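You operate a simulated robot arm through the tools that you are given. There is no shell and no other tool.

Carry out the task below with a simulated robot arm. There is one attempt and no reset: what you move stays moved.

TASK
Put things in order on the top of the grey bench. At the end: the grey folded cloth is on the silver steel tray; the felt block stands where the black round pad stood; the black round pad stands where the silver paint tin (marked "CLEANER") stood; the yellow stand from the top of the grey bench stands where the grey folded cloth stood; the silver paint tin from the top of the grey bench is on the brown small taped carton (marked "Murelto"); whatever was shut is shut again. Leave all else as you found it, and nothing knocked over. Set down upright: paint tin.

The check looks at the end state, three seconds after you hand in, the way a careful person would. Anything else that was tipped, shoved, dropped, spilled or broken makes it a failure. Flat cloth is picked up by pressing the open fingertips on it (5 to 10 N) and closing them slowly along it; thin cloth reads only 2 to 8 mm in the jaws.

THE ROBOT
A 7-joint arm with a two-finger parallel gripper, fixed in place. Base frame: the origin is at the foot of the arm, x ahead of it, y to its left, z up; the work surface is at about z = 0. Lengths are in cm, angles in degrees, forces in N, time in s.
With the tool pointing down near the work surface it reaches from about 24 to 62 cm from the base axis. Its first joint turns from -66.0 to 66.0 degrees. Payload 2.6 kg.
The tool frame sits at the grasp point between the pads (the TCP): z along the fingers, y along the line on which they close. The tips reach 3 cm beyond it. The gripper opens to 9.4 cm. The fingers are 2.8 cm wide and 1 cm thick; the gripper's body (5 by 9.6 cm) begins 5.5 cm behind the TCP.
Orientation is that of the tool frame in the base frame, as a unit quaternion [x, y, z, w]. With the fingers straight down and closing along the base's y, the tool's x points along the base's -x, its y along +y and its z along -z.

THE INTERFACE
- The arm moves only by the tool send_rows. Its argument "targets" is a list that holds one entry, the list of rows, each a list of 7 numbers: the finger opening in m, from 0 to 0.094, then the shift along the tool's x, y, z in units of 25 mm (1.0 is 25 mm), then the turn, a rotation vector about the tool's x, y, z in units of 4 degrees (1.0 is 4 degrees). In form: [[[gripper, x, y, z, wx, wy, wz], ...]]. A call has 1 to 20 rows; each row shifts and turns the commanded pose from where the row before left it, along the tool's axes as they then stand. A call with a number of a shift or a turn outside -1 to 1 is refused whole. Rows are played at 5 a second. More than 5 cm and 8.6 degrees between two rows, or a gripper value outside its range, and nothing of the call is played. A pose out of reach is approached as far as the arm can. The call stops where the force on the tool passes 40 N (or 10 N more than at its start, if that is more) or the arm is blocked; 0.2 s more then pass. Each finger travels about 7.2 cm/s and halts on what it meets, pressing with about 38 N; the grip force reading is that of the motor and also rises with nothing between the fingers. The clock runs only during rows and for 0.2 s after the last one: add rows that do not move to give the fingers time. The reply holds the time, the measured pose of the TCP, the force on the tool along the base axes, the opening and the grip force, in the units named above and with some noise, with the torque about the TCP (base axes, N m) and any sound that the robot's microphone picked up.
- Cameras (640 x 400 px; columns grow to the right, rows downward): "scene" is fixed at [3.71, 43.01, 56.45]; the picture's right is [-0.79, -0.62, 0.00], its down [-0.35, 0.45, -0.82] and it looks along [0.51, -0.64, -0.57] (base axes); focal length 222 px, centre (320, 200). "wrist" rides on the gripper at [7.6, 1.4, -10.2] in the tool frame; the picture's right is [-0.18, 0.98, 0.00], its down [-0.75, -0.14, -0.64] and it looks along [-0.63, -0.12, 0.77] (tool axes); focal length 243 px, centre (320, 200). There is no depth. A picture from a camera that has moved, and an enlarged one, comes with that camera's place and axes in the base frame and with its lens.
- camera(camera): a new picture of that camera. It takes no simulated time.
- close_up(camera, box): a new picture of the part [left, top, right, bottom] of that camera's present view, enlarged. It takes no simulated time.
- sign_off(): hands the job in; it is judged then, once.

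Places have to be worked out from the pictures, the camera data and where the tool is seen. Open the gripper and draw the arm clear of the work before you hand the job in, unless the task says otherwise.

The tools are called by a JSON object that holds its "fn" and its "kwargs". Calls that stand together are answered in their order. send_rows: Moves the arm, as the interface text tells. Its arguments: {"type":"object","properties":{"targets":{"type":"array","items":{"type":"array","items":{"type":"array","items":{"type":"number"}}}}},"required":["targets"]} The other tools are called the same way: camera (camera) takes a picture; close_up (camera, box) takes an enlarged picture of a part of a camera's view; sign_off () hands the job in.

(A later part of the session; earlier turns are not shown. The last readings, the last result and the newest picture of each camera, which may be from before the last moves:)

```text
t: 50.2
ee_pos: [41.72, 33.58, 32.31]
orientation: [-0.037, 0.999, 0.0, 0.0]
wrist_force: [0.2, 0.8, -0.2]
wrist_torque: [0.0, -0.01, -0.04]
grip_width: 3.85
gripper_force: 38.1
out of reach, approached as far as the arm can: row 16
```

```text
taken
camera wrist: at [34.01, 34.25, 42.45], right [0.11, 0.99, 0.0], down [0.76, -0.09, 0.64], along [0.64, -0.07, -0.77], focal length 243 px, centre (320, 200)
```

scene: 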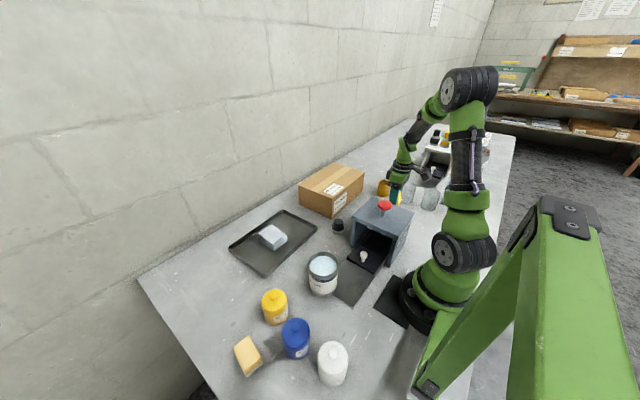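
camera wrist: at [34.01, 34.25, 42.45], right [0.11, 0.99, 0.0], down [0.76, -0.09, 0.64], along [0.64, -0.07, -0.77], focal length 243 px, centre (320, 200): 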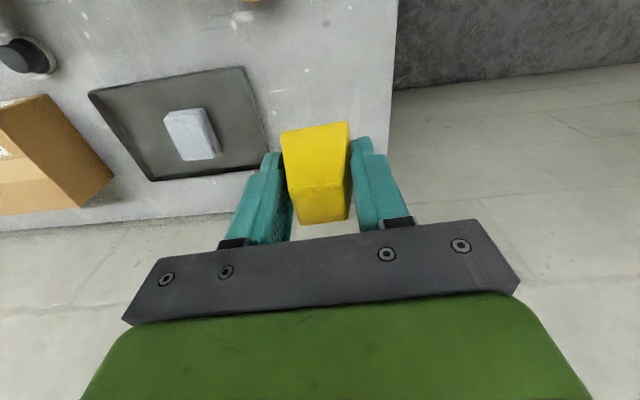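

At this height the last row was just out of reach. I descend to z≈12, then correct.

{"fn": "send_rows", "kwargs": {"targets": [[[0.015, 0, 0, 1, 0, 0, 0], [0.015, 0, 0, 1, 0, 0, 0], [0.015, 0, 0, 1, 0, 0, 0], [0.015, 0, 0, 1, 0, 0, 0], [0.015, 0, 0, 1, 0, 0, 0], [0.015, 0, 0, 1, 0, 0, 0], [0.015, 0, 0, 1, 0, 0, 0], [0.015, 0, 0, 1, 0, 0, 0], [0.015, 0, 0, 0.5, 0, 0, 0], [0.015, 0, 0, 0, 0, 0, 0]]]}}

{"fn": "camera", "kwargs": {"camera": "wrist"}}

```text
t: 52.4
ee_pos: [41.83, 33.4, 10.9]
orientation: [-0.037, 0.999, -0.001, -0.001]
wrist_force: [0.8, 0.2, 0.2]
wrist_torque: [-0.02, 0.02, 0.0]
grip_width: 3.88
gripper_force: 38.2
```

```text
taken
camera wrist: at [34.03, 34.17, 21.11], right [0.11, 0.99, 0.0], down [0.76, -0.09, 0.64], along [0.64, -0.07, -0.77], focal length 243 px, centre (320, 200)
```

wrist: 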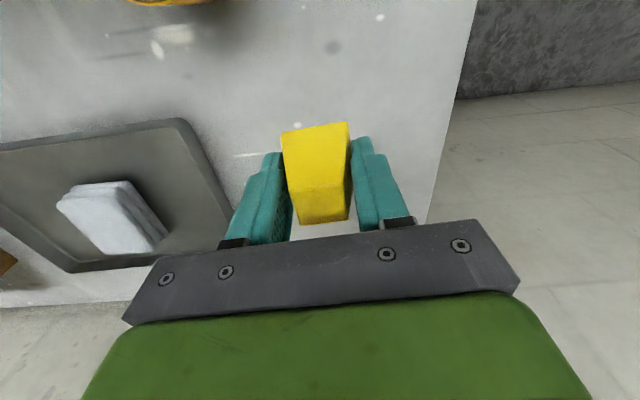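

I shift +1.25 cm in y and lower to just above the bench.

{"fn": "send_rows", "kwargs": {"targets": [[[0.015, -0.14, 0.49, 0, 0, 0, 0], [0.015, 0, 0, 0.8, 0, 0, 0], [0.015, 0, 0, 0.8, 0, 0, 0], [0.015, 0, 0, 0.7, 0, 0, 0], [0.015, 0, 0, 0.4, 0, 0, 0], [0.015, 0, 0, 0.2, 0, 0, 0], [0.015, 0, 0, 0.06, 0, 0, 0], [0.015, 0, 0, 0, 0, 0, 0]]]}}

{"fn": "close_up", "kwargs": {"camera": "scene", "box": [160, 240, 300, 345]}}

```text
t: 54.2
ee_pos: [41.95, 34.8, 3.67]
orientation: [-0.037, 0.999, 0.0, 0.0]
wrist_force: [-0.5, -0.7, 0.2]
wrist_torque: [-0.02, -0.01, 0.03]
grip_width: 3.85
gripper_force: 38.2
```

```text
3.81 times, centred on (230, 292) of scene
camera zoom: at [3.71, 43.01, 56.45], right [-0.79, -0.62, 0.0], down [-0.35, 0.45, -0.82], along [0.51, -0.64, -0.57], focal length 846 px, centre (663, -152)
```

zoom: 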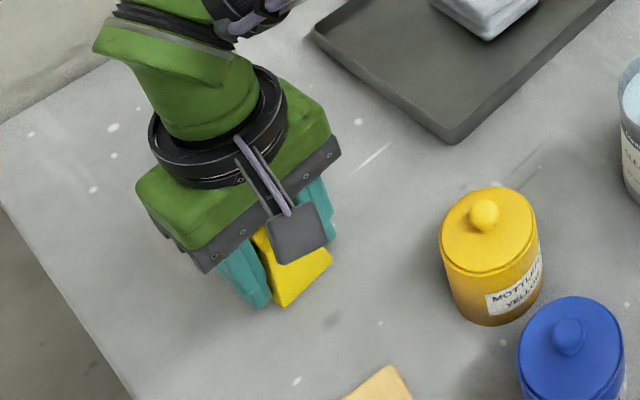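

{"fn": "send_rows", "kwargs": {"targets": [[[0.015, 0, 0, 0.07, 0, 0, 0], [0.015, 0, 0, 0.05, 0, 0, 0], [0.015, 0, 0, 0, 0, 0, 0]]]}}

```text
t: 55.0
ee_pos: [41.98, 34.64, 3.43]
orientation: [-0.037, 0.999, 0.0, 0.0]
wrist_force: [0.3, 0.3, 1.6]
wrist_torque: [0.02, -0.05, 0.0]
grip_width: 3.89
gripper_force: 38.2
```

Light contact (1.6 N) at z 3.43, so the stand rests on the bench. I open slowly and rise straight up.

{"fn": "send_rows", "kwargs": {"targets": [[[0.045, 0, 0, 0, 0, 0, 0], [0.055, 0, 0, 0, 0, 0, 0], [0.07, 0, 0, 0, 0, 0, 0], [0.094, 0, 0, 0, 0, 0, 0], [0.094, 0, 0, 0, 0, 0, 0], [0.094, 0, 0, -0.5, 0, 0, 0], [0.094, 0, 0, -1, 0, 0, 0], [0.094, 0, 0, -1, 0, 0, 0], [0.094, 0, 0, -1, 0, 0, 0], [0.094, 0, 0, -1, 0, 0, 0], [0.094, 0, 0, -1, 0, 0, 0], [0.094, 0, 0, 0, 0, 0, 0]]]}}

{"fn": "camera", "kwargs": {"camera": "wrist"}}

{"fn": "camera", "kwargs": {"camera": "scene"}}

```text
t: 57.6
ee_pos: [41.94, 34.46, 17.15]
orientation: [-0.037, 0.999, 0.0, -0.001]
wrist_force: [0.2, -0.2, -0.2]
wrist_torque: [0.02, 0.02, 0.03]
grip_width: 9.39
gripper_force: 0.0
```

```text
taken
camera wrist: at [34.11, 35.28, 27.23], right [0.11, 0.99, 0.0], down [0.76, -0.09, 0.64], along [0.64, -0.07, -0.77], focal length 243 px, centre (320, 200)
```

wrist: 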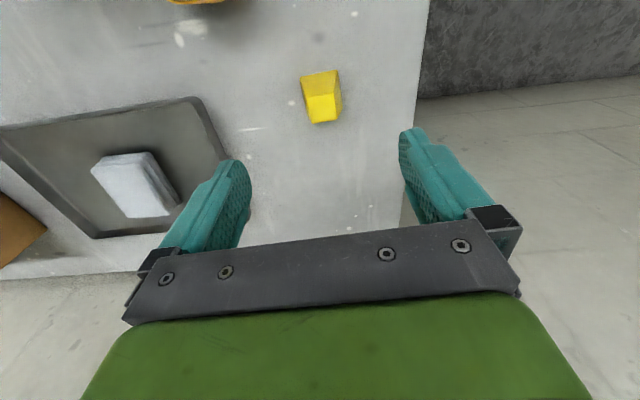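

```text
taken
```

scene: 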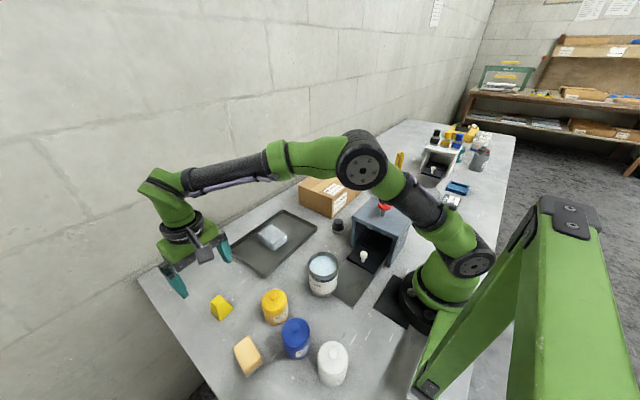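

Stand is upright at the cloth's place. Next the tin: rise and move above about (26,14) to locate it precisely.

{"fn": "send_rows", "kwargs": {"targets": [[[0.094, 0, 0, -1, 0, 0, 1], [0.094, 0, 0, -1, 0, 0, 0], [0.094, 0, 0, -1, 0, 0, 0], [0.094, 0, 0, -1, 0, 0, 0], [0.094, 0, 0, -1, 0, 0, 0], [0.094, 0.71, -0.91, 0, 0, 0, 0], [0.094, 0.71, -0.91, 0, 0, 0, 0], [0.094, 0.71, -0.91, 0, 0, 0, 0], [0.094, 0.71, -0.91, 0, 0, 0, 0], [0.094, 0.71, -0.91, 0, 0, 0, 0], [0.094, 0.71, -0.91, 0, 0, 0, 0], [0.094, 0.71, -0.91, 0, 0, 0, 0], [0.094, 0.71, -0.91, 0, 0, 0, 0], [0.094, 0.71, -0.91, 0, 0, 0, 0], [0.094, 0, 0, 0, 0, 0, 0]]]}}

{"fn": "camera", "kwargs": {"camera": "wrist"}}

{"fn": "close_up", "kwargs": {"camera": "scene", "box": [280, 220, 420, 320]}}

```text
t: 60.8
ee_pos: [25.66, 14.03, 29.59]
orientation: [-0.002, 1.0, 0.0, 0.0]
wrist_force: [-0.4, -0.2, -0.8]
wrist_torque: [0.0, -0.01, -0.04]
grip_width: 9.39
gripper_force: 0.2
```

```text
taken
camera wrist: at [18.13, 15.24, 39.72], right [0.18, 0.98, 0.0], down [0.75, -0.14, 0.64], along [0.63, -0.12, -0.77], focal length 243 px, centre (320, 200)
```

wrist: 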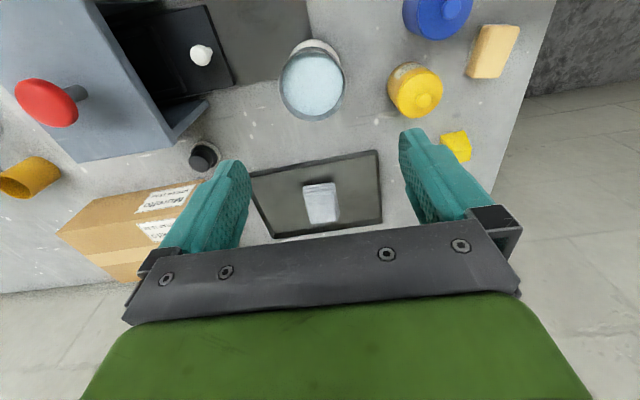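

```text
4.00 times, centred on (350, 270) of scene
camera zoom: at [3.71, 43.01, 56.45], right [-0.79, -0.62, 0.0], down [-0.35, 0.45, -0.82], along [0.51, -0.64, -0.57], focal length 889 px, centre (200, -80)
```

zoom: 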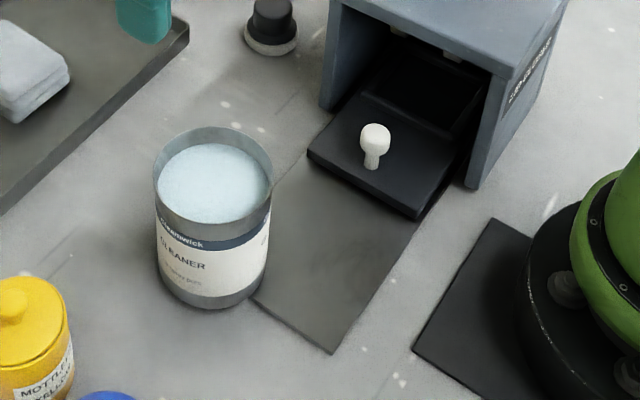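

I zoom into the wrist view for exact tin rim position.

{"fn": "close_up", "kwargs": {"camera": "wrist", "box": [250, 20, 380, 140]}}

```text
3.33 times, centred on (315, 80) of wrist
camera zoom: at [18.13, 15.24, 39.72], right [0.18, 0.98, 0.0], down [0.75, -0.14, 0.64], along [0.63, -0.12, -0.77], focal length 809 px, centre (337, 600)
```

zoom: 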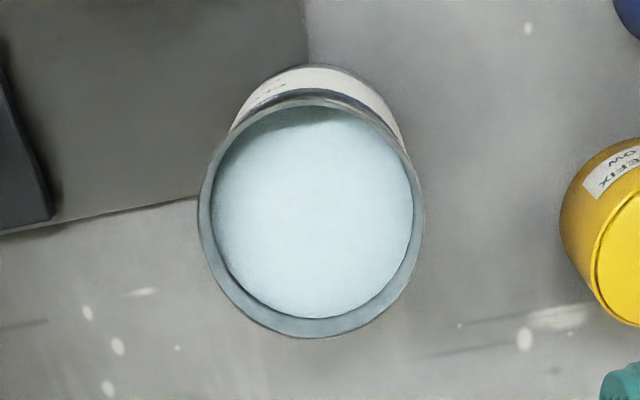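

Estimated tin centre about (26.1,12.8), rim height ~9-10, diameter ~7.8. I shift over it and lower to z≈17 (tips at 14) for a nearer check.

{"fn": "send_rows", "kwargs": {"targets": [[[0.094, -0.15, -0.49, 0, 0, 0, 0], [0.094, 0, 0, 1, 0, 0, 0], [0.094, 0, 0, 1, 0, 0, 0], [0.094, 0, 0, 1, 0, 0, 0], [0.094, 0, 0, 1, 0, 0, 0], [0.094, 0, 0, 0.8, 0, 0, 0], [0.094, 0, 0, 0, 0, 0, 0]]]}}

{"fn": "camera", "kwargs": {"camera": "wrist"}}

{"fn": "close_up", "kwargs": {"camera": "scene", "box": [270, 200, 410, 320]}}

```text
t: 62.4
ee_pos: [26.17, 12.87, 17.58]
orientation: [-0.002, 1.0, 0.0, 0.0]
wrist_force: [0.0, -0.5, 0.7]
wrist_torque: [0.01, -0.01, 0.01]
grip_width: 9.4
gripper_force: 0.0
```

```text
taken
camera wrist: at [18.65, 14.1, 27.76], right [0.18, 0.98, 0.0], down [0.75, -0.14, 0.64], along [0.63, -0.12, -0.77], focal length 243 px, centre (320, 200)
```

wrist: 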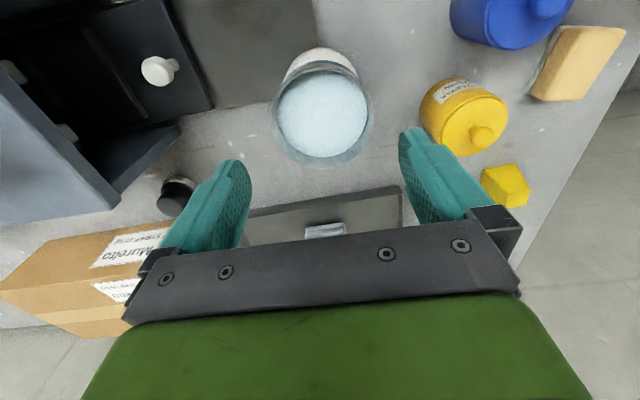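

```text
3.33 times, centred on (340, 260) of scene
camera zoom: at [3.71, 43.01, 56.45], right [-0.79, -0.62, 0.0], down [-0.35, 0.45, -0.82], along [0.51, -0.64, -0.57], focal length 740 px, centre (253, 0)
```

zoom: 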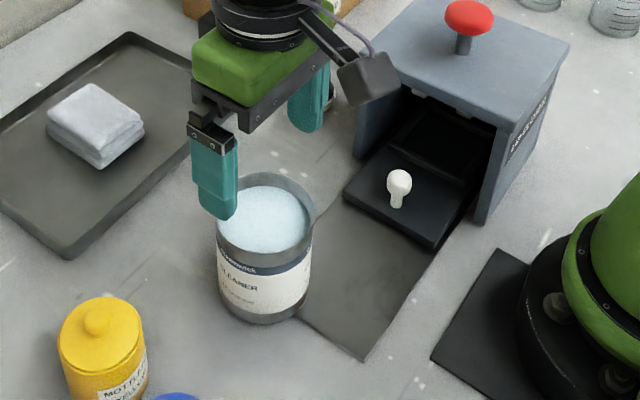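

Rim centre reads (26.0,12.95) with height ~9, diameter ~7.8: clearance ~0.8 cm per side. I lower to tips just above the rim and check.

{"fn": "send_rows", "kwargs": {"targets": [[[0.094, 0, 0, 0.8, 0, 0, 0], [0.094, 0, 0, 0.8, 0, 0, 0], [0.094, 0, 0, 0.3, 0, 0, 0], [0.094, 0, 0, 0, 0, 0, 0]]]}}

{"fn": "close_up", "kwargs": {"camera": "wrist", "box": [180, 20, 460, 250]}}

{"fn": "close_up", "kwargs": {"camera": "scene", "box": [270, 220, 380, 310]}}

```text
t: 63.4
ee_pos: [26.32, 12.79, 12.91]
orientation: [-0.002, 1.0, 0.0, 0.0]
wrist_force: [0.0, -0.2, 0.1]
wrist_torque: [-0.03, -0.01, 0.02]
grip_width: 9.38
gripper_force: 0.0
```

```text
1.74 times, centred on (320, 135) of wrist
camera zoom: at [18.74, 14.16, 23.06], right [0.18, 0.98, 0.0], down [0.75, -0.14, 0.64], along [0.63, -0.12, -0.77], focal length 422 px, centre (320, 313)
```

zoom: 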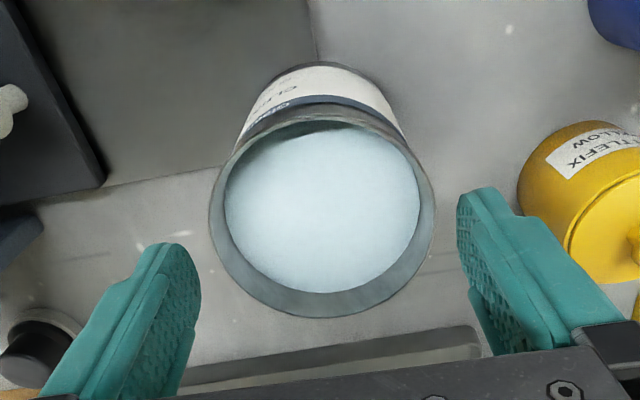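

```text
4.44 times, centred on (325, 265) of scene
camera zoom: at [3.71, 43.01, 56.45], right [-0.79, -0.62, 0.0], down [-0.35, 0.45, -0.82], along [0.51, -0.64, -0.57], focal length 987 px, centre (298, -89)
```

zoom: 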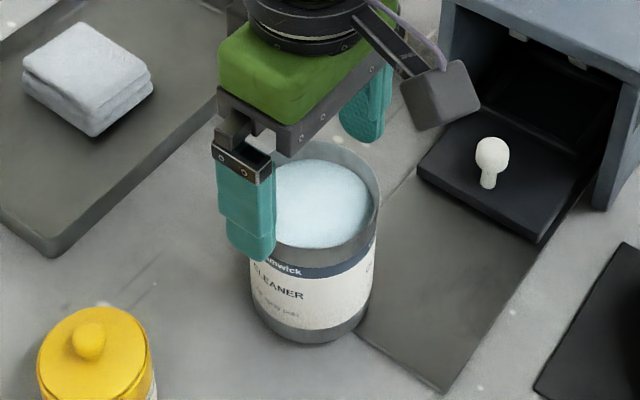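

Tin centre (26.25,12.93), aligned within 2 mm. Descend slowly so the fingers straddle the tin with TCP z≈6.2.

{"fn": "send_rows", "kwargs": {"targets": [[[0.094, 0, 0.055, 0.3, 0, 0, 0], [0.094, 0, 0, 0.4, 0, 0, 0], [0.094, 0, 0, 0.4, 0, 0, 0], [0.094, 0, 0, 0.5, 0, 0, 0], [0.094, 0, 0, 0.5, 0, 0, 0], [0.094, 0, 0, 0.5, 0, 0, 0], [0.094, 0, 0, 0, 0, 0, 0]]]}}

{"fn": "camera", "kwargs": {"camera": "wrist"}}

{"fn": "close_up", "kwargs": {"camera": "scene", "box": [270, 220, 380, 310]}}

```text
t: 65.0
ee_pos: [26.41, 13.03, 6.37]
orientation: [-0.002, 1.0, -0.001, 0.0]
wrist_force: [-0.5, -0.1, -1.0]
wrist_torque: [-0.02, -0.01, 0.0]
grip_width: 9.4
gripper_force: 0.0
```

```text
taken
camera wrist: at [18.77, 14.42, 16.51], right [0.18, 0.98, 0.0], down [0.75, -0.14, 0.64], along [0.63, -0.12, -0.77], focal length 243 px, centre (320, 200)
```

wrist: 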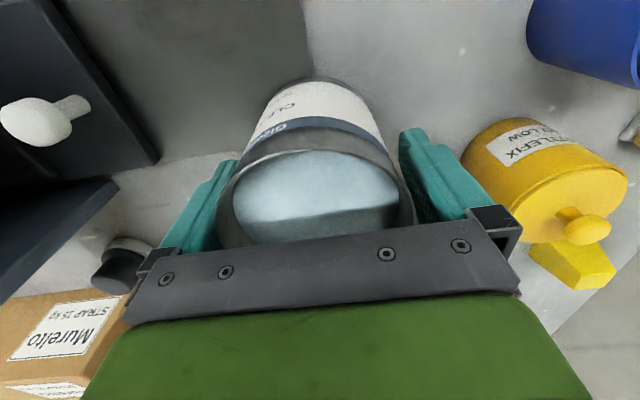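

```text
4.44 times, centred on (325, 265) of scene
camera zoom: at [3.71, 43.01, 56.45], right [-0.79, -0.62, 0.0], down [-0.35, 0.45, -0.82], along [0.51, -0.64, -0.57], focal length 987 px, centre (298, -89)
```

zoom: 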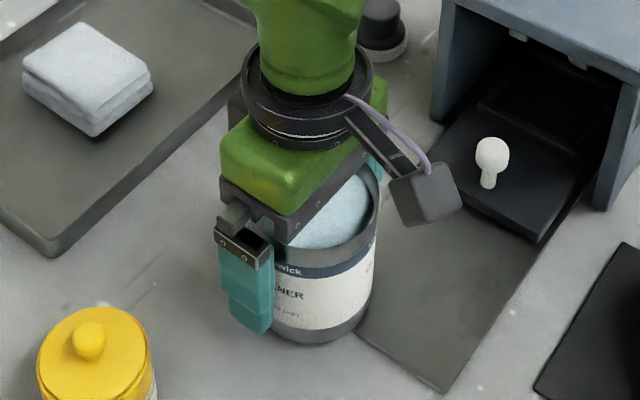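

Fingers straddle the tin cleanly. I close slowly.

{"fn": "send_rows", "kwargs": {"targets": [[[0.088, 0, 0, 0, 0, 0, 0], [0.083, 0, 0, 0, 0, 0, 0], [0.079, 0, 0, 0, 0, 0, 0], [0.075, 0, 0, 0, 0, 0, 0], [0.07, 0, 0, 0, 0, 0, 0], [0.065, 0, 0, 0, 0, 0, 0], [0.06, 0, 0, 0, 0, 0, 0], [0.06, 0, 0, 0, 0, 0, 0]]]}}

{"fn": "camera", "kwargs": {"camera": "wrist"}}

```text
t: 66.8
ee_pos: [26.37, 13.13, 6.37]
orientation: [-0.002, 1.0, 0.0, 0.0]
wrist_force: [-0.1, -1.8, 0.6]
wrist_torque: [-0.08, -0.01, 0.02]
grip_width: 7.84
gripper_force: 37.9
```

```text
taken
camera wrist: at [18.77, 14.42, 16.53], right [0.18, 0.98, 0.0], down [0.75, -0.14, 0.64], along [0.63, -0.12, -0.77], focal length 243 px, centre (320, 200)
```

wrist: 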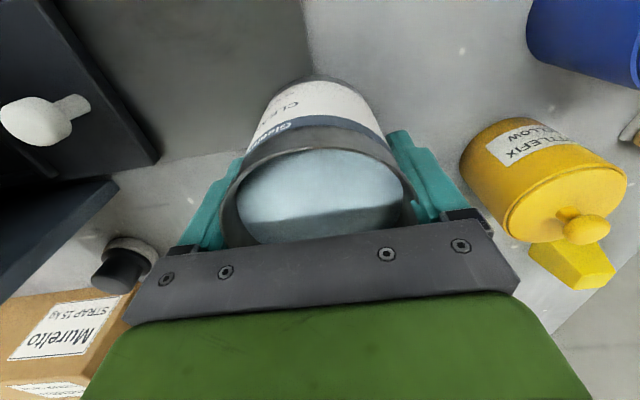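

Gripped at 7.84 cm. I lift gently and verify.

{"fn": "send_rows", "kwargs": {"targets": [[[0.06, 0, 0, -0.1, 0, 0, 0], [0.06, 0, 0, -0.2, 0, 0, 0], [0.06, 0, 0, -0.3, 0, 0, 0], [0.06, 0, 0, -0.4, 0, 0, 0], [0.06, 0, 0, -0.4, 0, 0, 0], [0.06, 0, 0, -0.3, 0, 0, 0], [0.06, 0, 0, -0.15, 0, 0, 0], [0.06, 0, 0, 0, 0, 0, 0]]]}}

{"fn": "camera", "kwargs": {"camera": "wrist"}}

{"fn": "close_up", "kwargs": {"camera": "scene", "box": [270, 200, 410, 310]}}

```text
t: 68.6
ee_pos: [26.48, 13.14, 11.0]
orientation: [-0.002, 1.0, 0.0, 0.001]
wrist_force: [0.5, -0.2, -4.7]
wrist_torque: [0.0, -0.01, 0.0]
grip_width: 7.86
gripper_force: 38.1
```

```text
taken
camera wrist: at [18.81, 14.32, 21.09], right [0.18, 0.98, 0.0], down [0.75, -0.14, 0.64], along [0.63, -0.12, -0.77], focal length 243 px, centre (320, 200)
```

wrist: 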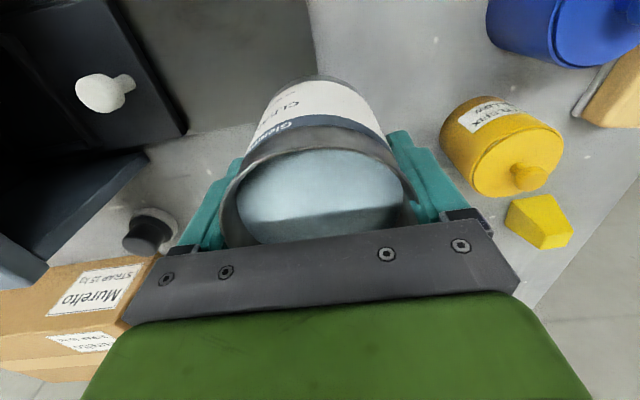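

```text
3.64 times, centred on (340, 255) of scene
camera zoom: at [3.71, 43.01, 56.45], right [-0.79, -0.62, 0.0], down [-0.35, 0.45, -0.82], along [0.51, -0.64, -0.57], focal length 808 px, centre (247, 0)
```

zoom: 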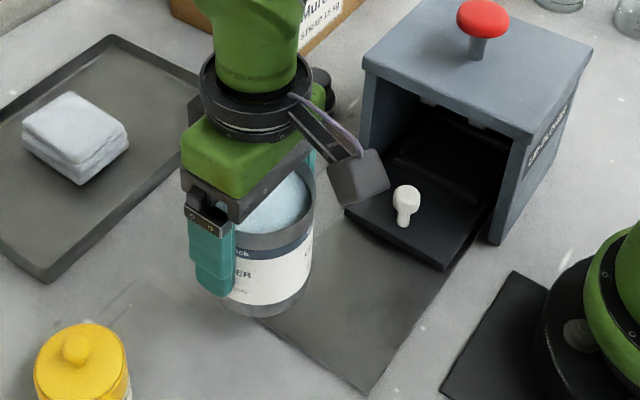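

Lifted, weight ~0.5 kg, level. I raise to z≈20 and then carry smoothly toward the carton (target (49,-23)).

{"fn": "send_rows", "kwargs": {"targets": [[[0.06, 0, 0, -0.2, 0, 0, 0], [0.06, 0, 0, -0.4, 0, 0, 0], [0.06, 0, 0, -0.6, 0, 0, 0], [0.06, 0, 0, -0.7, 0, 0, 0], [0.06, 0, 0, -0.7, 0, 0, 0], [0.06, 0, 0, -0.6, 0, 0, 0], [0.06, 0, 0, -0.3, 0, 0, 0], [0.06, 0, 0, -0.1, 0, 0, 0], [0.06, 0, 0, 0, 0, 0, 0]]]}}

{"fn": "send_rows", "kwargs": {"targets": [[[0.06, -0.154, -0.246, 0, 0, 0, 0], [0.06, -0.3075, -0.492, 0, 0, 0, 0], [0.06, -0.461, -0.738, 0, 0, 0, 0], [0.06, -0.5125, -0.8205, 0, 0, 0, 0], [0.06, -0.5125, -0.8205, 0, 0, 0, 0], [0.06, -0.5125, -0.8205, 0, 0, 0, 0], [0.06, -0.5125, -0.8205, 0, 0, 0, 0], [0.06, -0.5125, -0.8205, 0, 0, 0, 0], [0.06, -0.5125, -0.8205, 0, 0, 0, 0], [0.06, -0.5125, -0.8205, 0, 0, 0, 0], [0.06, -0.5125, -0.8205, 0, 0, 0, 0], [0.06, -0.5125, -0.8205, 0, 0, 0, 0], [0.06, -0.5125, -0.8205, 0, 0, 0, 0], [0.06, -0.5125, -0.8205, 0, 0, 0, 0], [0.06, -0.461, -0.738, 0, 0, 0, 0], [0.06, -0.3075, -0.492, 0, 0, 0, 0], [0.06, -0.154, -0.246, 0, 0, 0, 0], [0.06, 0, 0, 0, 0, 0, 0]]]}}

{"fn": "camera", "kwargs": {"camera": "wrist"}}

{"fn": "close_up", "kwargs": {"camera": "scene", "box": [270, 120, 430, 260]}}

```text
t: 70.6
ee_pos: [26.44, 13.02, 19.96]
orientation: [-0.002, 1.0, -0.001, 0.0]
wrist_force: [0.2, 0.7, -5.0]
wrist_torque: [-0.03, -0.01, 0.01]
grip_width: 7.81
gripper_force: 38.0
```

```text
t: 74.4
ee_pos: [45.24, -17.06, 19.9]
orientation: [-0.001, 1.0, 0.0, 0.0]
wrist_force: [0.2, 0.5, -4.6]
wrist_torque: [0.02, -0.01, -0.01]
grip_width: 7.81
gripper_force: 37.4
```

```text
taken
camera wrist: at [37.65, -15.64, 30.07], right [0.18, 0.98, 0.0], down [0.75, -0.14, 0.64], along [0.63, -0.12, -0.77], focal length 243 px, centre (320, 200)
```

wrist: 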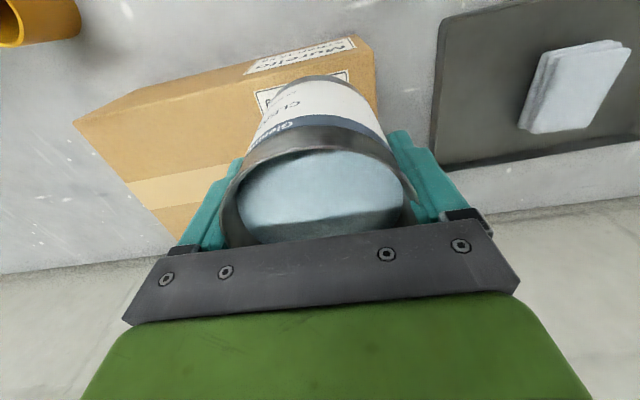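

```text
2.86 times, centred on (350, 190) of scene
camera zoom: at [3.72, 43.01, 56.45], right [-0.79, -0.62, 0.0], down [-0.35, 0.45, -0.82], along [0.51, -0.64, -0.57], focal length 635 px, centre (234, 229)
```

zoom: 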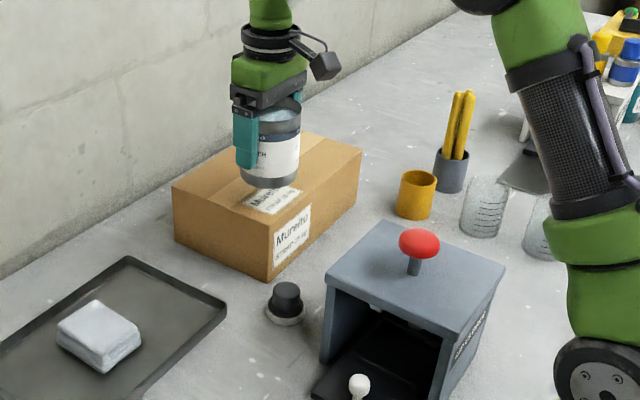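

Carton top spans x≈42–58, y≈-38…-13, height ≈10. I carry the remaining distance to (49,-23).

{"fn": "send_rows", "kwargs": {"targets": [[[0.06, -0.15, -0.24, 0, 0, 0, 0], [0.06, -0.3, -0.475, 0, 0, 0, 0], [0.06, -0.3, -0.475, 0, 0, 0, 0], [0.06, -0.3, -0.475, 0, 0, 0, 0], [0.06, -0.3, -0.475, 0, 0, 0, 0], [0.06, -0.15, -0.24, 0, 0, 0, 0], [0.06, 0, 0, 0, 0, 0, 0]]]}}

{"fn": "camera", "kwargs": {"camera": "wrist"}}

{"fn": "close_up", "kwargs": {"camera": "scene", "box": [270, 120, 430, 260]}}

```text
t: 76.0
ee_pos: [49.06, -22.81, 19.89]
orientation: [-0.001, 1.0, -0.001, 0.0]
wrist_force: [-0.2, 0.4, -5.0]
wrist_torque: [-0.01, -0.02, 0.01]
grip_width: 7.78
gripper_force: 37.9
```

```text
taken
camera wrist: at [41.43, -21.54, 30.01], right [0.18, 0.98, 0.0], down [0.75, -0.14, 0.64], along [0.63, -0.12, -0.77], focal length 243 px, centre (320, 200)
```

wrist: 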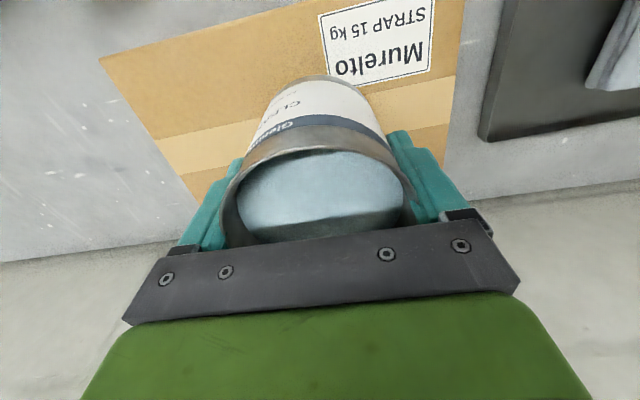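

```text
2.86 times, centred on (350, 190) of scene
camera zoom: at [3.72, 43.01, 56.45], right [-0.79, -0.62, 0.0], down [-0.35, 0.45, -0.82], along [0.51, -0.64, -0.57], focal length 635 px, centre (234, 229)
```

zoom: 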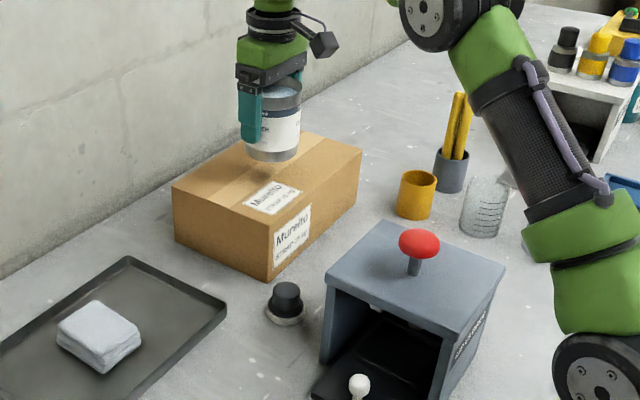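

Well over the carton's top. I lower in small steps until the load on the wrist changes.

{"fn": "send_rows", "kwargs": {"targets": [[[0.06, 0, 0, 0.3, 0, 0, 0], [0.06, 0, 0, 0.4, 0, 0, 0], [0.06, 0, 0, 0.3, 0, 0, 0], [0.06, 0, 0, 0.15, 0, 0, 0], [0.06, 0, 0, 0, 0, 0, 0]]]}}

{"fn": "close_up", "kwargs": {"camera": "scene", "box": [300, 130, 380, 220]}}

```text
t: 77.2
ee_pos: [49.01, -22.83, 17.07]
orientation: [-0.001, 1.0, 0.0, 0.0]
wrist_force: [-0.4, -0.1, -4.8]
wrist_torque: [-0.01, -0.01, 0.0]
grip_width: 7.82
gripper_force: 37.9
```

```text
4.44 times, centred on (340, 175) of scene
camera zoom: at [3.71, 43.01, 56.45], right [-0.79, -0.62, 0.0], down [-0.35, 0.45, -0.82], along [0.51, -0.64, -0.57], focal length 987 px, centre (231, 311)
```

zoom: 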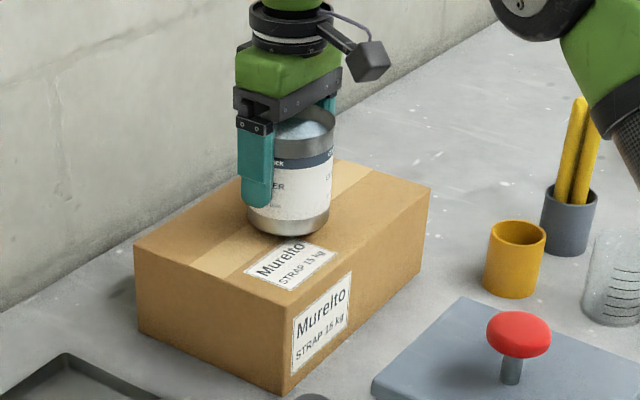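

No contact yet; a few more small steps down.

{"fn": "send_rows", "kwargs": {"targets": [[[0.06, 0, 0, 0.12, 0, 0, 0], [0.06, 0, 0, 0.1, 0, 0, 0], [0.06, 0, 0, 0, 0, 0, 0]]]}}

```text
t: 78.0
ee_pos: [48.91, -22.79, 16.54]
orientation: [-0.002, 1.0, 0.0, 0.0]
wrist_force: [-0.8, -0.1, -5.1]
wrist_torque: [0.0, -0.03, 0.01]
grip_width: 7.79
gripper_force: 38.0
```

Still free at z 16.54; continue down in small steps.

{"fn": "send_rows", "kwargs": {"targets": [[[0.06, 0, 0, 0.08, 0, 0, 0], [0.06, 0, 0, 0.08, 0, 0, 0], [0.06, 0, 0, 0, 0, 0, 0]]]}}

```text
t: 78.8
ee_pos: [48.99, -22.79, 16.16]
orientation: [-0.001, 1.0, 0.0, 0.0]
wrist_force: [-0.1, -0.5, -4.8]
wrist_torque: [0.02, 0.0, -0.03]
grip_width: 7.78
gripper_force: 37.9
```

Still hanging free; continue.

{"fn": "send_rows", "kwargs": {"targets": [[[0.06, 0, 0, 0.08, 0, 0, 0], [0.06, 0, 0, 0.06, 0, 0, 0], [0.06, 0, 0, 0, 0, 0, 0]]]}}

{"fn": "close_up", "kwargs": {"camera": "scene", "box": [310, 140, 370, 205]}}

```text
t: 79.6
ee_pos: [49.07, -22.93, 15.93]
orientation: [-0.002, 1.0, -0.001, 0.0]
wrist_force: [-4.7, 1.0, 9.2]
wrist_torque: [0.56, 0.36, 0.2]
grip_width: 7.77
gripper_force: 38.4
```

```text
6.15 times, centred on (340, 172) of scene
camera zoom: at [3.71, 43.01, 56.45], right [-0.79, -0.62, 0.0], down [-0.35, 0.45, -0.82], along [0.51, -0.64, -0.57], focal length 1367 px, centre (197, 369)
```

zoom: 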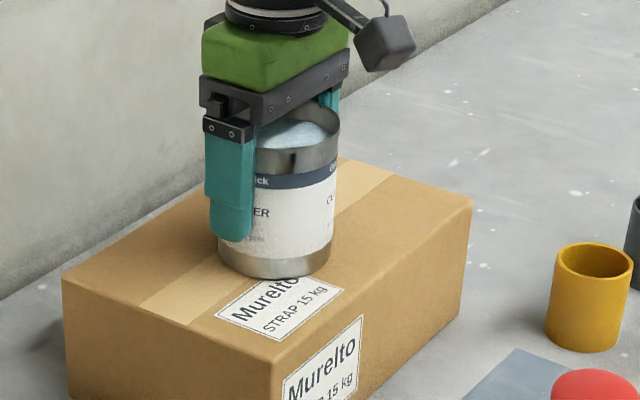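

Contact with the carton (force went from -5 to +9 N). I relieve 1 mm and open slowly, then rise.

{"fn": "send_rows", "kwargs": {"targets": [[[0.06, 0, 0, -0.04, 0, 0, 0], [0.078, 0, 0, 0, 0, 0, 0], [0.08, 0, 0, 0, 0, 0, 0], [0.083, 0, 0, 0, 0, 0, 0], [0.088, 0, 0, 0, 0, 0, 0], [0.094, 0, 0, 0, 0, 0, 0], [0.094, 0, 0, 0, 0, 0, 0]]]}}

{"fn": "camera", "kwargs": {"camera": "wrist"}}

{"fn": "close_up", "kwargs": {"camera": "scene", "box": [310, 140, 370, 205]}}

```text
t: 81.2
ee_pos: [49.02, -22.85, 15.88]
orientation: [-0.002, 1.0, 0.0, 0.0]
wrist_force: [0.5, 0.4, -0.8]
wrist_torque: [0.0, 0.02, 0.0]
grip_width: 9.4
gripper_force: 0.0
```

```text
taken
camera wrist: at [41.42, -21.54, 26.02], right [0.18, 0.98, 0.0], down [0.75, -0.14, 0.64], along [0.63, -0.12, -0.77], focal length 243 px, centre (320, 200)
```

wrist: 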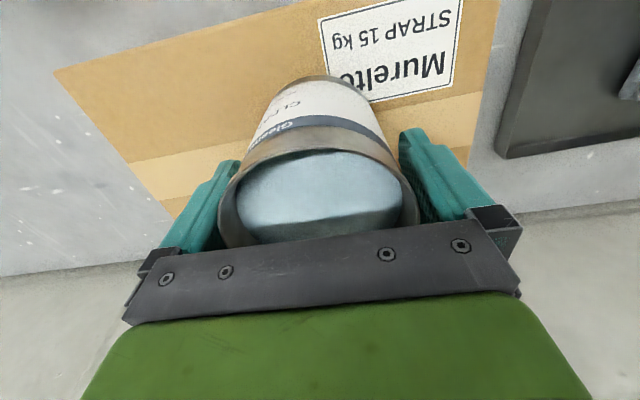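

```text
6.15 times, centred on (340, 172) of scene
camera zoom: at [3.71, 43.01, 56.45], right [-0.79, -0.62, 0.0], down [-0.35, 0.45, -0.82], along [0.51, -0.64, -0.57], focal length 1367 px, centre (197, 369)
```

zoom: 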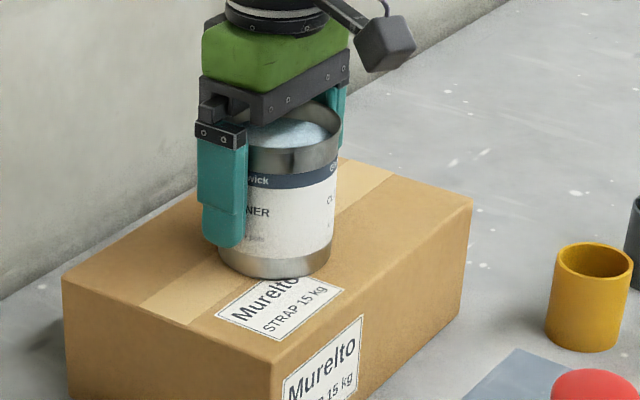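

The tin stands upright on the carton. I rise slowly, then go above the black pad at (37,-9.6), turning the wrist -60° so the camera stays clear of the grey box.

{"fn": "send_rows", "kwargs": {"targets": [[[0.094, 0, 0, -0.3, 0, 0, 0], [0.094, 0, 0, -0.5, 0, 0, 0], [0.094, 0, 0, -0.8, 0, 0, 0], [0.094, 0, 0, -1, 0, 0, 0], [0.094, 0, 0, -1, 0, 0, 0], [0.094, 0, 0, -1, 0, 0, 0], [0.094, 0, 0, -1, 0, 0, 0], [0.094, 0.8, 0.88, 0, 0, 0, 0], [0.094, 0.8, 0.88, 0, 0, 0, 0], [0.094, 0.8, 0.88, 0, 0, 0, 0], [0.094, 0.8, 0.88, 0, 0, 0, 0], [0.094, 0.8, 0.88, 0, 0, 0, 0], [0.094, 0.8, 0.88, 0, 0, 0, 0], [0.094, 0, 0, 0, 0, 0, 1], [0.094, 0, 0, 0, 0, 0, 1], [0.094, 0, 0, 0, 0, 0, 1], [0.094, 0, 0, 0, 0, 0, 1], [0.094, 0, 0, 0, 0, 0, 1], [0.094, 0, 0, 0, 0, 0, 1], [0.094, 0, 0, 0, 0, 0, 1]]]}}

{"fn": "send_rows", "kwargs": {"targets": [[[0.094, 0, 0, 0, 0, 0, 1], [0.094, 0, 0, 0, 0, 0, 1], [0.094, 0, 0, 0, 0, 0, 1], [0.094, 0, 0, 0, 0, 0, 1], [0.094, 0, 0, 0, 0, 0, 1], [0.094, 0, 0, 0, 0, 0, 1], [0.094, 0, 0, 0, 0, 0, 1], [0.094, 0, 0, 0, 0, 0, 1], [0.094, 0, 0, 0, 0, 0, 0]]]}}

{"fn": "camera", "kwargs": {"camera": "wrist"}}

{"fn": "close_up", "kwargs": {"camera": "scene", "box": [290, 130, 430, 260]}}

```text
t: 85.4
ee_pos: [36.91, -9.63, 29.77]
orientation: [0.241, 0.97, 0.001, 0.0]
wrist_force: [0.7, 0.3, 0.2]
wrist_torque: [0.0, 0.01, -0.01]
grip_width: 9.41
gripper_force: 0.1
```

```text
t: 87.4
ee_pos: [36.95, -9.79, 29.88]
orientation: [0.499, 0.867, 0.0, 0.0]
wrist_force: [0.3, 0.5, 0.4]
wrist_torque: [-0.01, 0.02, 0.04]
grip_width: 9.39
gripper_force: 0.1
```

```text
taken
camera wrist: at [34.38, -2.49, 40.07], right [0.94, 0.33, 0.0], down [0.26, -0.72, 0.64], along [0.21, -0.6, -0.77], focal length 243 px, centre (320, 200)
```

wrist: 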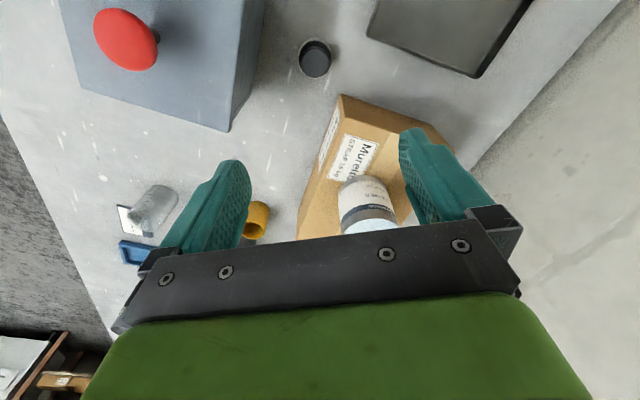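

```text
3.08 times, centred on (360, 195) of scene
camera zoom: at [3.71, 43.01, 56.45], right [-0.79, -0.62, 0.0], down [-0.35, 0.45, -0.82], along [0.51, -0.64, -0.57], focal length 684 px, centre (197, 215)
```

zoom: 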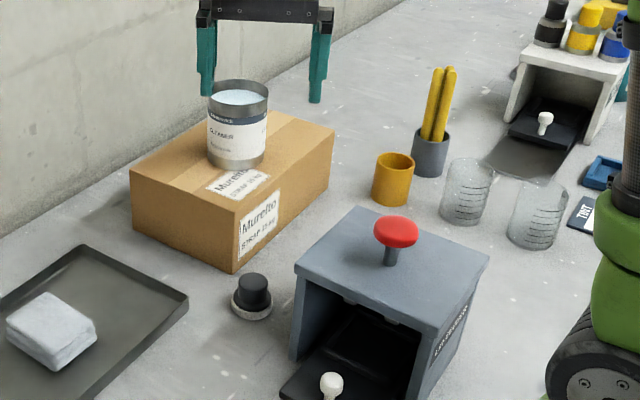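

Good. I zoom in on the pad from the wrist to measure base and knob.

{"fn": "close_up", "kwargs": {"camera": "wrist", "box": [270, 20, 370, 100]}}

{"fn": "close_up", "kwargs": {"camera": "scene", "box": [315, 205, 375, 245]}}

```text
5.00 times, centred on (320, 60) of wrist
camera zoom: at [34.38, -2.49, 40.07], right [0.94, 0.33, 0.0], down [0.26, -0.72, 0.64], along [0.21, -0.6, -0.77], focal length 1213 px, centre (320, 900)
```

zoom: 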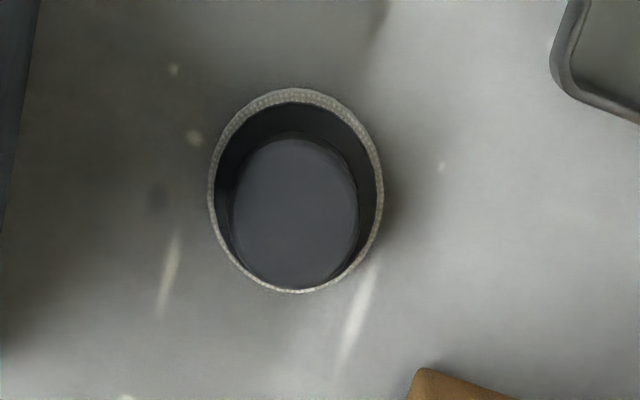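

```text
10.00 times, centred on (345, 225) of scene
camera zoom: at [3.71, 43.01, 56.45], right [-0.79, -0.62, 0.0], down [-0.35, 0.45, -0.82], along [0.51, -0.64, -0.57], focal length 2222 px, centre (70, -50)
```

zoom: 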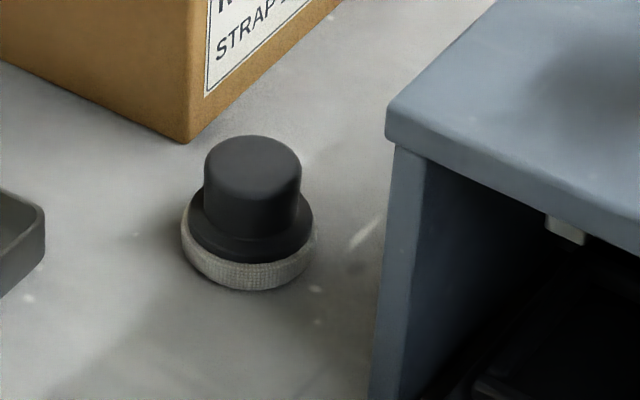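

Pad: felt base 5 cm, knob 3.4 cm, total ~4 cm, at about (36.1,-8.9). I descend to z≈12 over it for a near check.

{"fn": "send_rows", "kwargs": {"targets": [[[0.094, 0.48, -0.115, 0, 0, 0, 0], [0.094, 0, 0, 1, 0, 0, 0], [0.094, 0, 0, 1, 0, 0, 0], [0.094, 0, 0, 1, 0, 0, 0], [0.094, 0, 0, 1, 0, 0, 0], [0.094, 0, 0, 1, 0, 0, 0], [0.094, 0, 0, 1, 0, 0, 0], [0.094, 0, 0, 1, 0, 0, 0], [0.094, 0, 0, 0, 0, 0, 0]]]}}

{"fn": "camera", "kwargs": {"camera": "wrist"}}

{"fn": "close_up", "kwargs": {"camera": "scene", "box": [290, 160, 410, 260]}}

```text
t: 89.4
ee_pos: [35.97, -8.76, 12.22]
orientation: [0.498, 0.867, -0.001, 0.0]
wrist_force: [0.2, -0.7, 1.7]
wrist_torque: [-0.04, 0.0, 0.02]
grip_width: 9.4
gripper_force: 0.0
```

```text
taken
camera wrist: at [33.44, -1.57, 22.33], right [0.94, 0.33, 0.0], down [0.26, -0.72, 0.64], along [0.22, -0.6, -0.77], focal length 243 px, centre (320, 200)
```

wrist: 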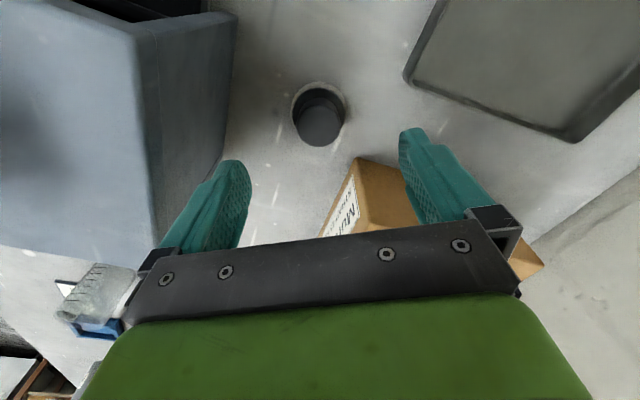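

```text
4.00 times, centred on (350, 210) of scene
camera zoom: at [3.71, 43.01, 56.45], right [-0.79, -0.62, 0.0], down [-0.35, 0.45, -0.82], along [0.51, -0.64, -0.57], focal length 889 px, centre (200, 160)
```

zoom: 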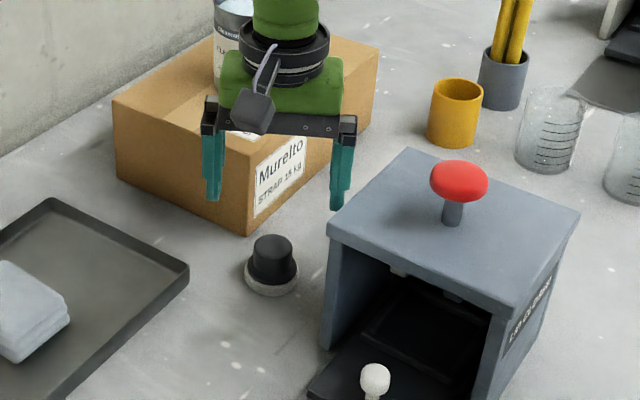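

Pad centre (36.1,-8.9) confirmed. I descend so tips are at z≈2 around the knob, then close.

{"fn": "send_rows", "kwargs": {"targets": [[[0.094, -0.07, 0.02, 0.8, 0, 0, 0], [0.094, 0, 0, 0.8, 0, 0, 0], [0.094, 0, 0, 0.8, 0, 0, 0], [0.094, 0, 0, 0.35, 0, 0, 0], [0.094, 0, 0, 0.15, 0, 0, 0], [0.08, 0, 0, 0, 0, 0, 0], [0.065, 0, 0, 0, 0, 0, 0], [0.055, 0, 0, 0, 0, 0, 0], [0.045, 0, 0, 0, 0, 0, 0], [0.038, 0, 0, 0, 0, 0, 0], [0.033, 0, 0, 0, 0, 0, 0], [0.028, 0, 0, 0, 0, 0, 0], [0.022, 0, 0, 0, 0, 0, 0], [0.015, 0, 0, 0, 0, 0, 0], [0.015, 0, 0, 0, 0, 0, 0]]]}}

{"fn": "camera", "kwargs": {"camera": "wrist"}}

{"fn": "close_up", "kwargs": {"camera": "scene", "box": [300, 180, 400, 260]}}

```text
t: 92.6
ee_pos: [36.3, -8.94, 5.1]
orientation: [0.499, 0.867, 0.001, 0.001]
wrist_force: [-1.1, -0.3, 2.2]
wrist_torque: [-0.04, 0.07, -0.03]
grip_width: 3.32
gripper_force: 38.2
```

```text
taken
camera wrist: at [33.65, -1.72, 15.24], right [0.94, 0.34, 0.0], down [0.26, -0.72, 0.64], along [0.22, -0.6, -0.77], focal length 243 px, centre (320, 200)
```

wrist: 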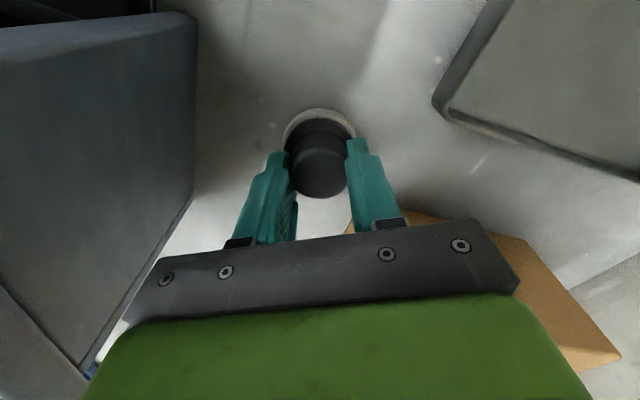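

```text
5.00 times, centred on (350, 220) of scene
camera zoom: at [3.71, 43.01, 56.45], right [-0.79, -0.62, 0.0], down [-0.35, 0.45, -0.82], along [0.51, -0.64, -0.57], focal length 1111 px, centre (170, 100)
```

zoom: 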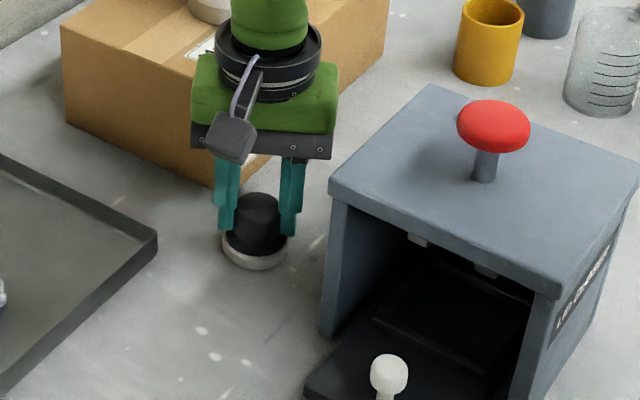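

The knob is gripped (3.32 cm). I lift to z≈15 and carry to the tin's old place (26.35,13.0).

{"fn": "send_rows", "kwargs": {"targets": [[[0.015, 0, 0, -0.3, 0, 0, 0], [0.015, 0, 0, -0.7, 0, 0, 0], [0.015, 0, 0, -1, 0, 0, 0], [0.015, 0, 0, -1, 0, 0, 0], [0.015, 0, 0, -1, 0, 0, 0], [0.015, 0.87, 0.086, 0, 0, 0, 0], [0.015, 0.87, 0.086, 0, 0, 0, 0], [0.015, 0.87, 0.086, 0, 0, 0, 0], [0.015, 0.87, 0.086, 0, 0, 0, 0], [0.015, 0.87, 0.086, 0, 0, 0, 0], [0.015, 0.87, 0.086, 0, 0, 0, 0], [0.015, 0.87, 0.086, 0, 0, 0, 0], [0.015, 0.87, 0.086, 0, 0, 0, 0], [0.015, 0.87, 0.086, 0, 0, 0, 0], [0.015, 0.87, 0.086, 0, 0, 0, 0], [0.015, 0.87, 0.086, 0, 0, 0, 0], [0.015, 0, 0, 0, 0, 0, 0]]]}}

{"fn": "camera", "kwargs": {"camera": "wrist"}}

{"fn": "close_up", "kwargs": {"camera": "scene", "box": [270, 190, 430, 320]}}

```text
t: 96.2
ee_pos: [26.33, 12.92, 15.41]
orientation: [0.498, 0.867, 0.001, 0.0]
wrist_force: [-0.1, 0.6, -0.4]
wrist_torque: [0.03, 0.02, 0.03]
grip_width: 3.33
gripper_force: 38.7
```

```text
taken
camera wrist: at [23.63, 20.12, 25.44], right [0.94, 0.34, 0.0], down [0.26, -0.72, 0.64], along [0.22, -0.6, -0.77], focal length 243 px, centre (320, 200)
```

wrist: 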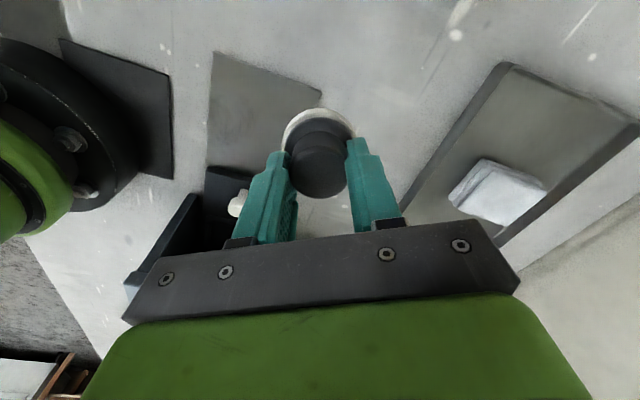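

```text
3.08 times, centred on (350, 255) of scene
camera zoom: at [3.71, 43.01, 56.45], right [-0.79, -0.62, 0.0], down [-0.35, 0.45, -0.82], along [0.51, -0.64, -0.57], focal length 684 px, centre (228, 31)
```

zoom: 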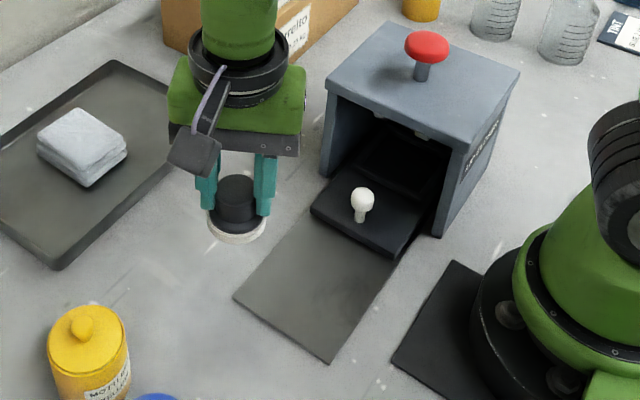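

The pad hangs above the tin's old spot. I lower to just above the bench.

{"fn": "send_rows", "kwargs": {"targets": [[[0.015, 0, 0, 0.9, 0, 0, 0], [0.015, 0, 0, 0.9, 0, 0, 0], [0.015, 0, 0, 0.9, 0, 0, 0], [0.015, 0, 0, 0.7, 0, 0, 0], [0.015, 0, 0, 0.4, 0, 0, 0], [0.015, 0, 0, 0.15, 0, 0, 0], [0.015, 0, 0, 0, 0, 0, 0]]]}}

```text
t: 97.8
ee_pos: [26.3, 13.11, 5.32]
orientation: [0.498, 0.867, 0.002, 0.0]
wrist_force: [-2.6, 0.0, 31.7]
wrist_torque: [-0.25, 0.4, -0.12]
grip_width: 3.37
gripper_force: 37.8
```

Contact came slightly earlier than expected (31.7 N). I back off a couple of millimetres and read again.

{"fn": "send_rows", "kwargs": {"targets": [[[0.015, 0, 0, -0.04, 0, 0, 0], [0.015, 0, 0, -0.03, 0, 0, 0], [0.015, 0, 0, 0, 0, 0, 0]]]}}

{"fn": "close_up", "kwargs": {"camera": "scene", "box": [280, 220, 380, 310]}}

```text
t: 98.6
ee_pos: [26.04, 12.9, 5.3]
orientation: [0.499, 0.867, -0.001, -0.001]
wrist_force: [-0.2, -0.2, 0.2]
wrist_torque: [0.01, -0.02, 0.01]
grip_width: 3.35
gripper_force: 38.0
```

```text
4.44 times, centred on (330, 265) of scene
camera zoom: at [3.71, 43.01, 56.45], right [-0.79, -0.62, 0.0], down [-0.35, 0.45, -0.82], along [0.51, -0.64, -0.57], focal length 987 px, centre (276, -89)
```

zoom: 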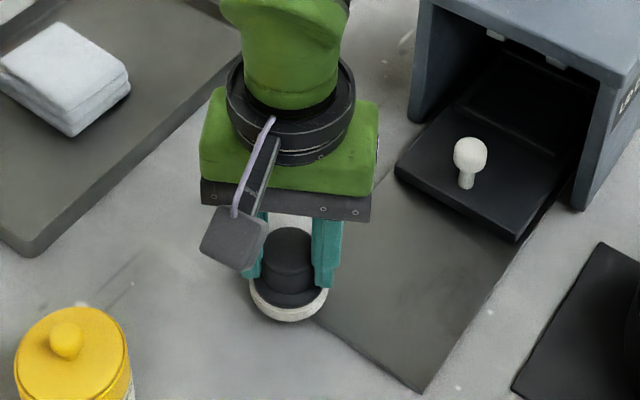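

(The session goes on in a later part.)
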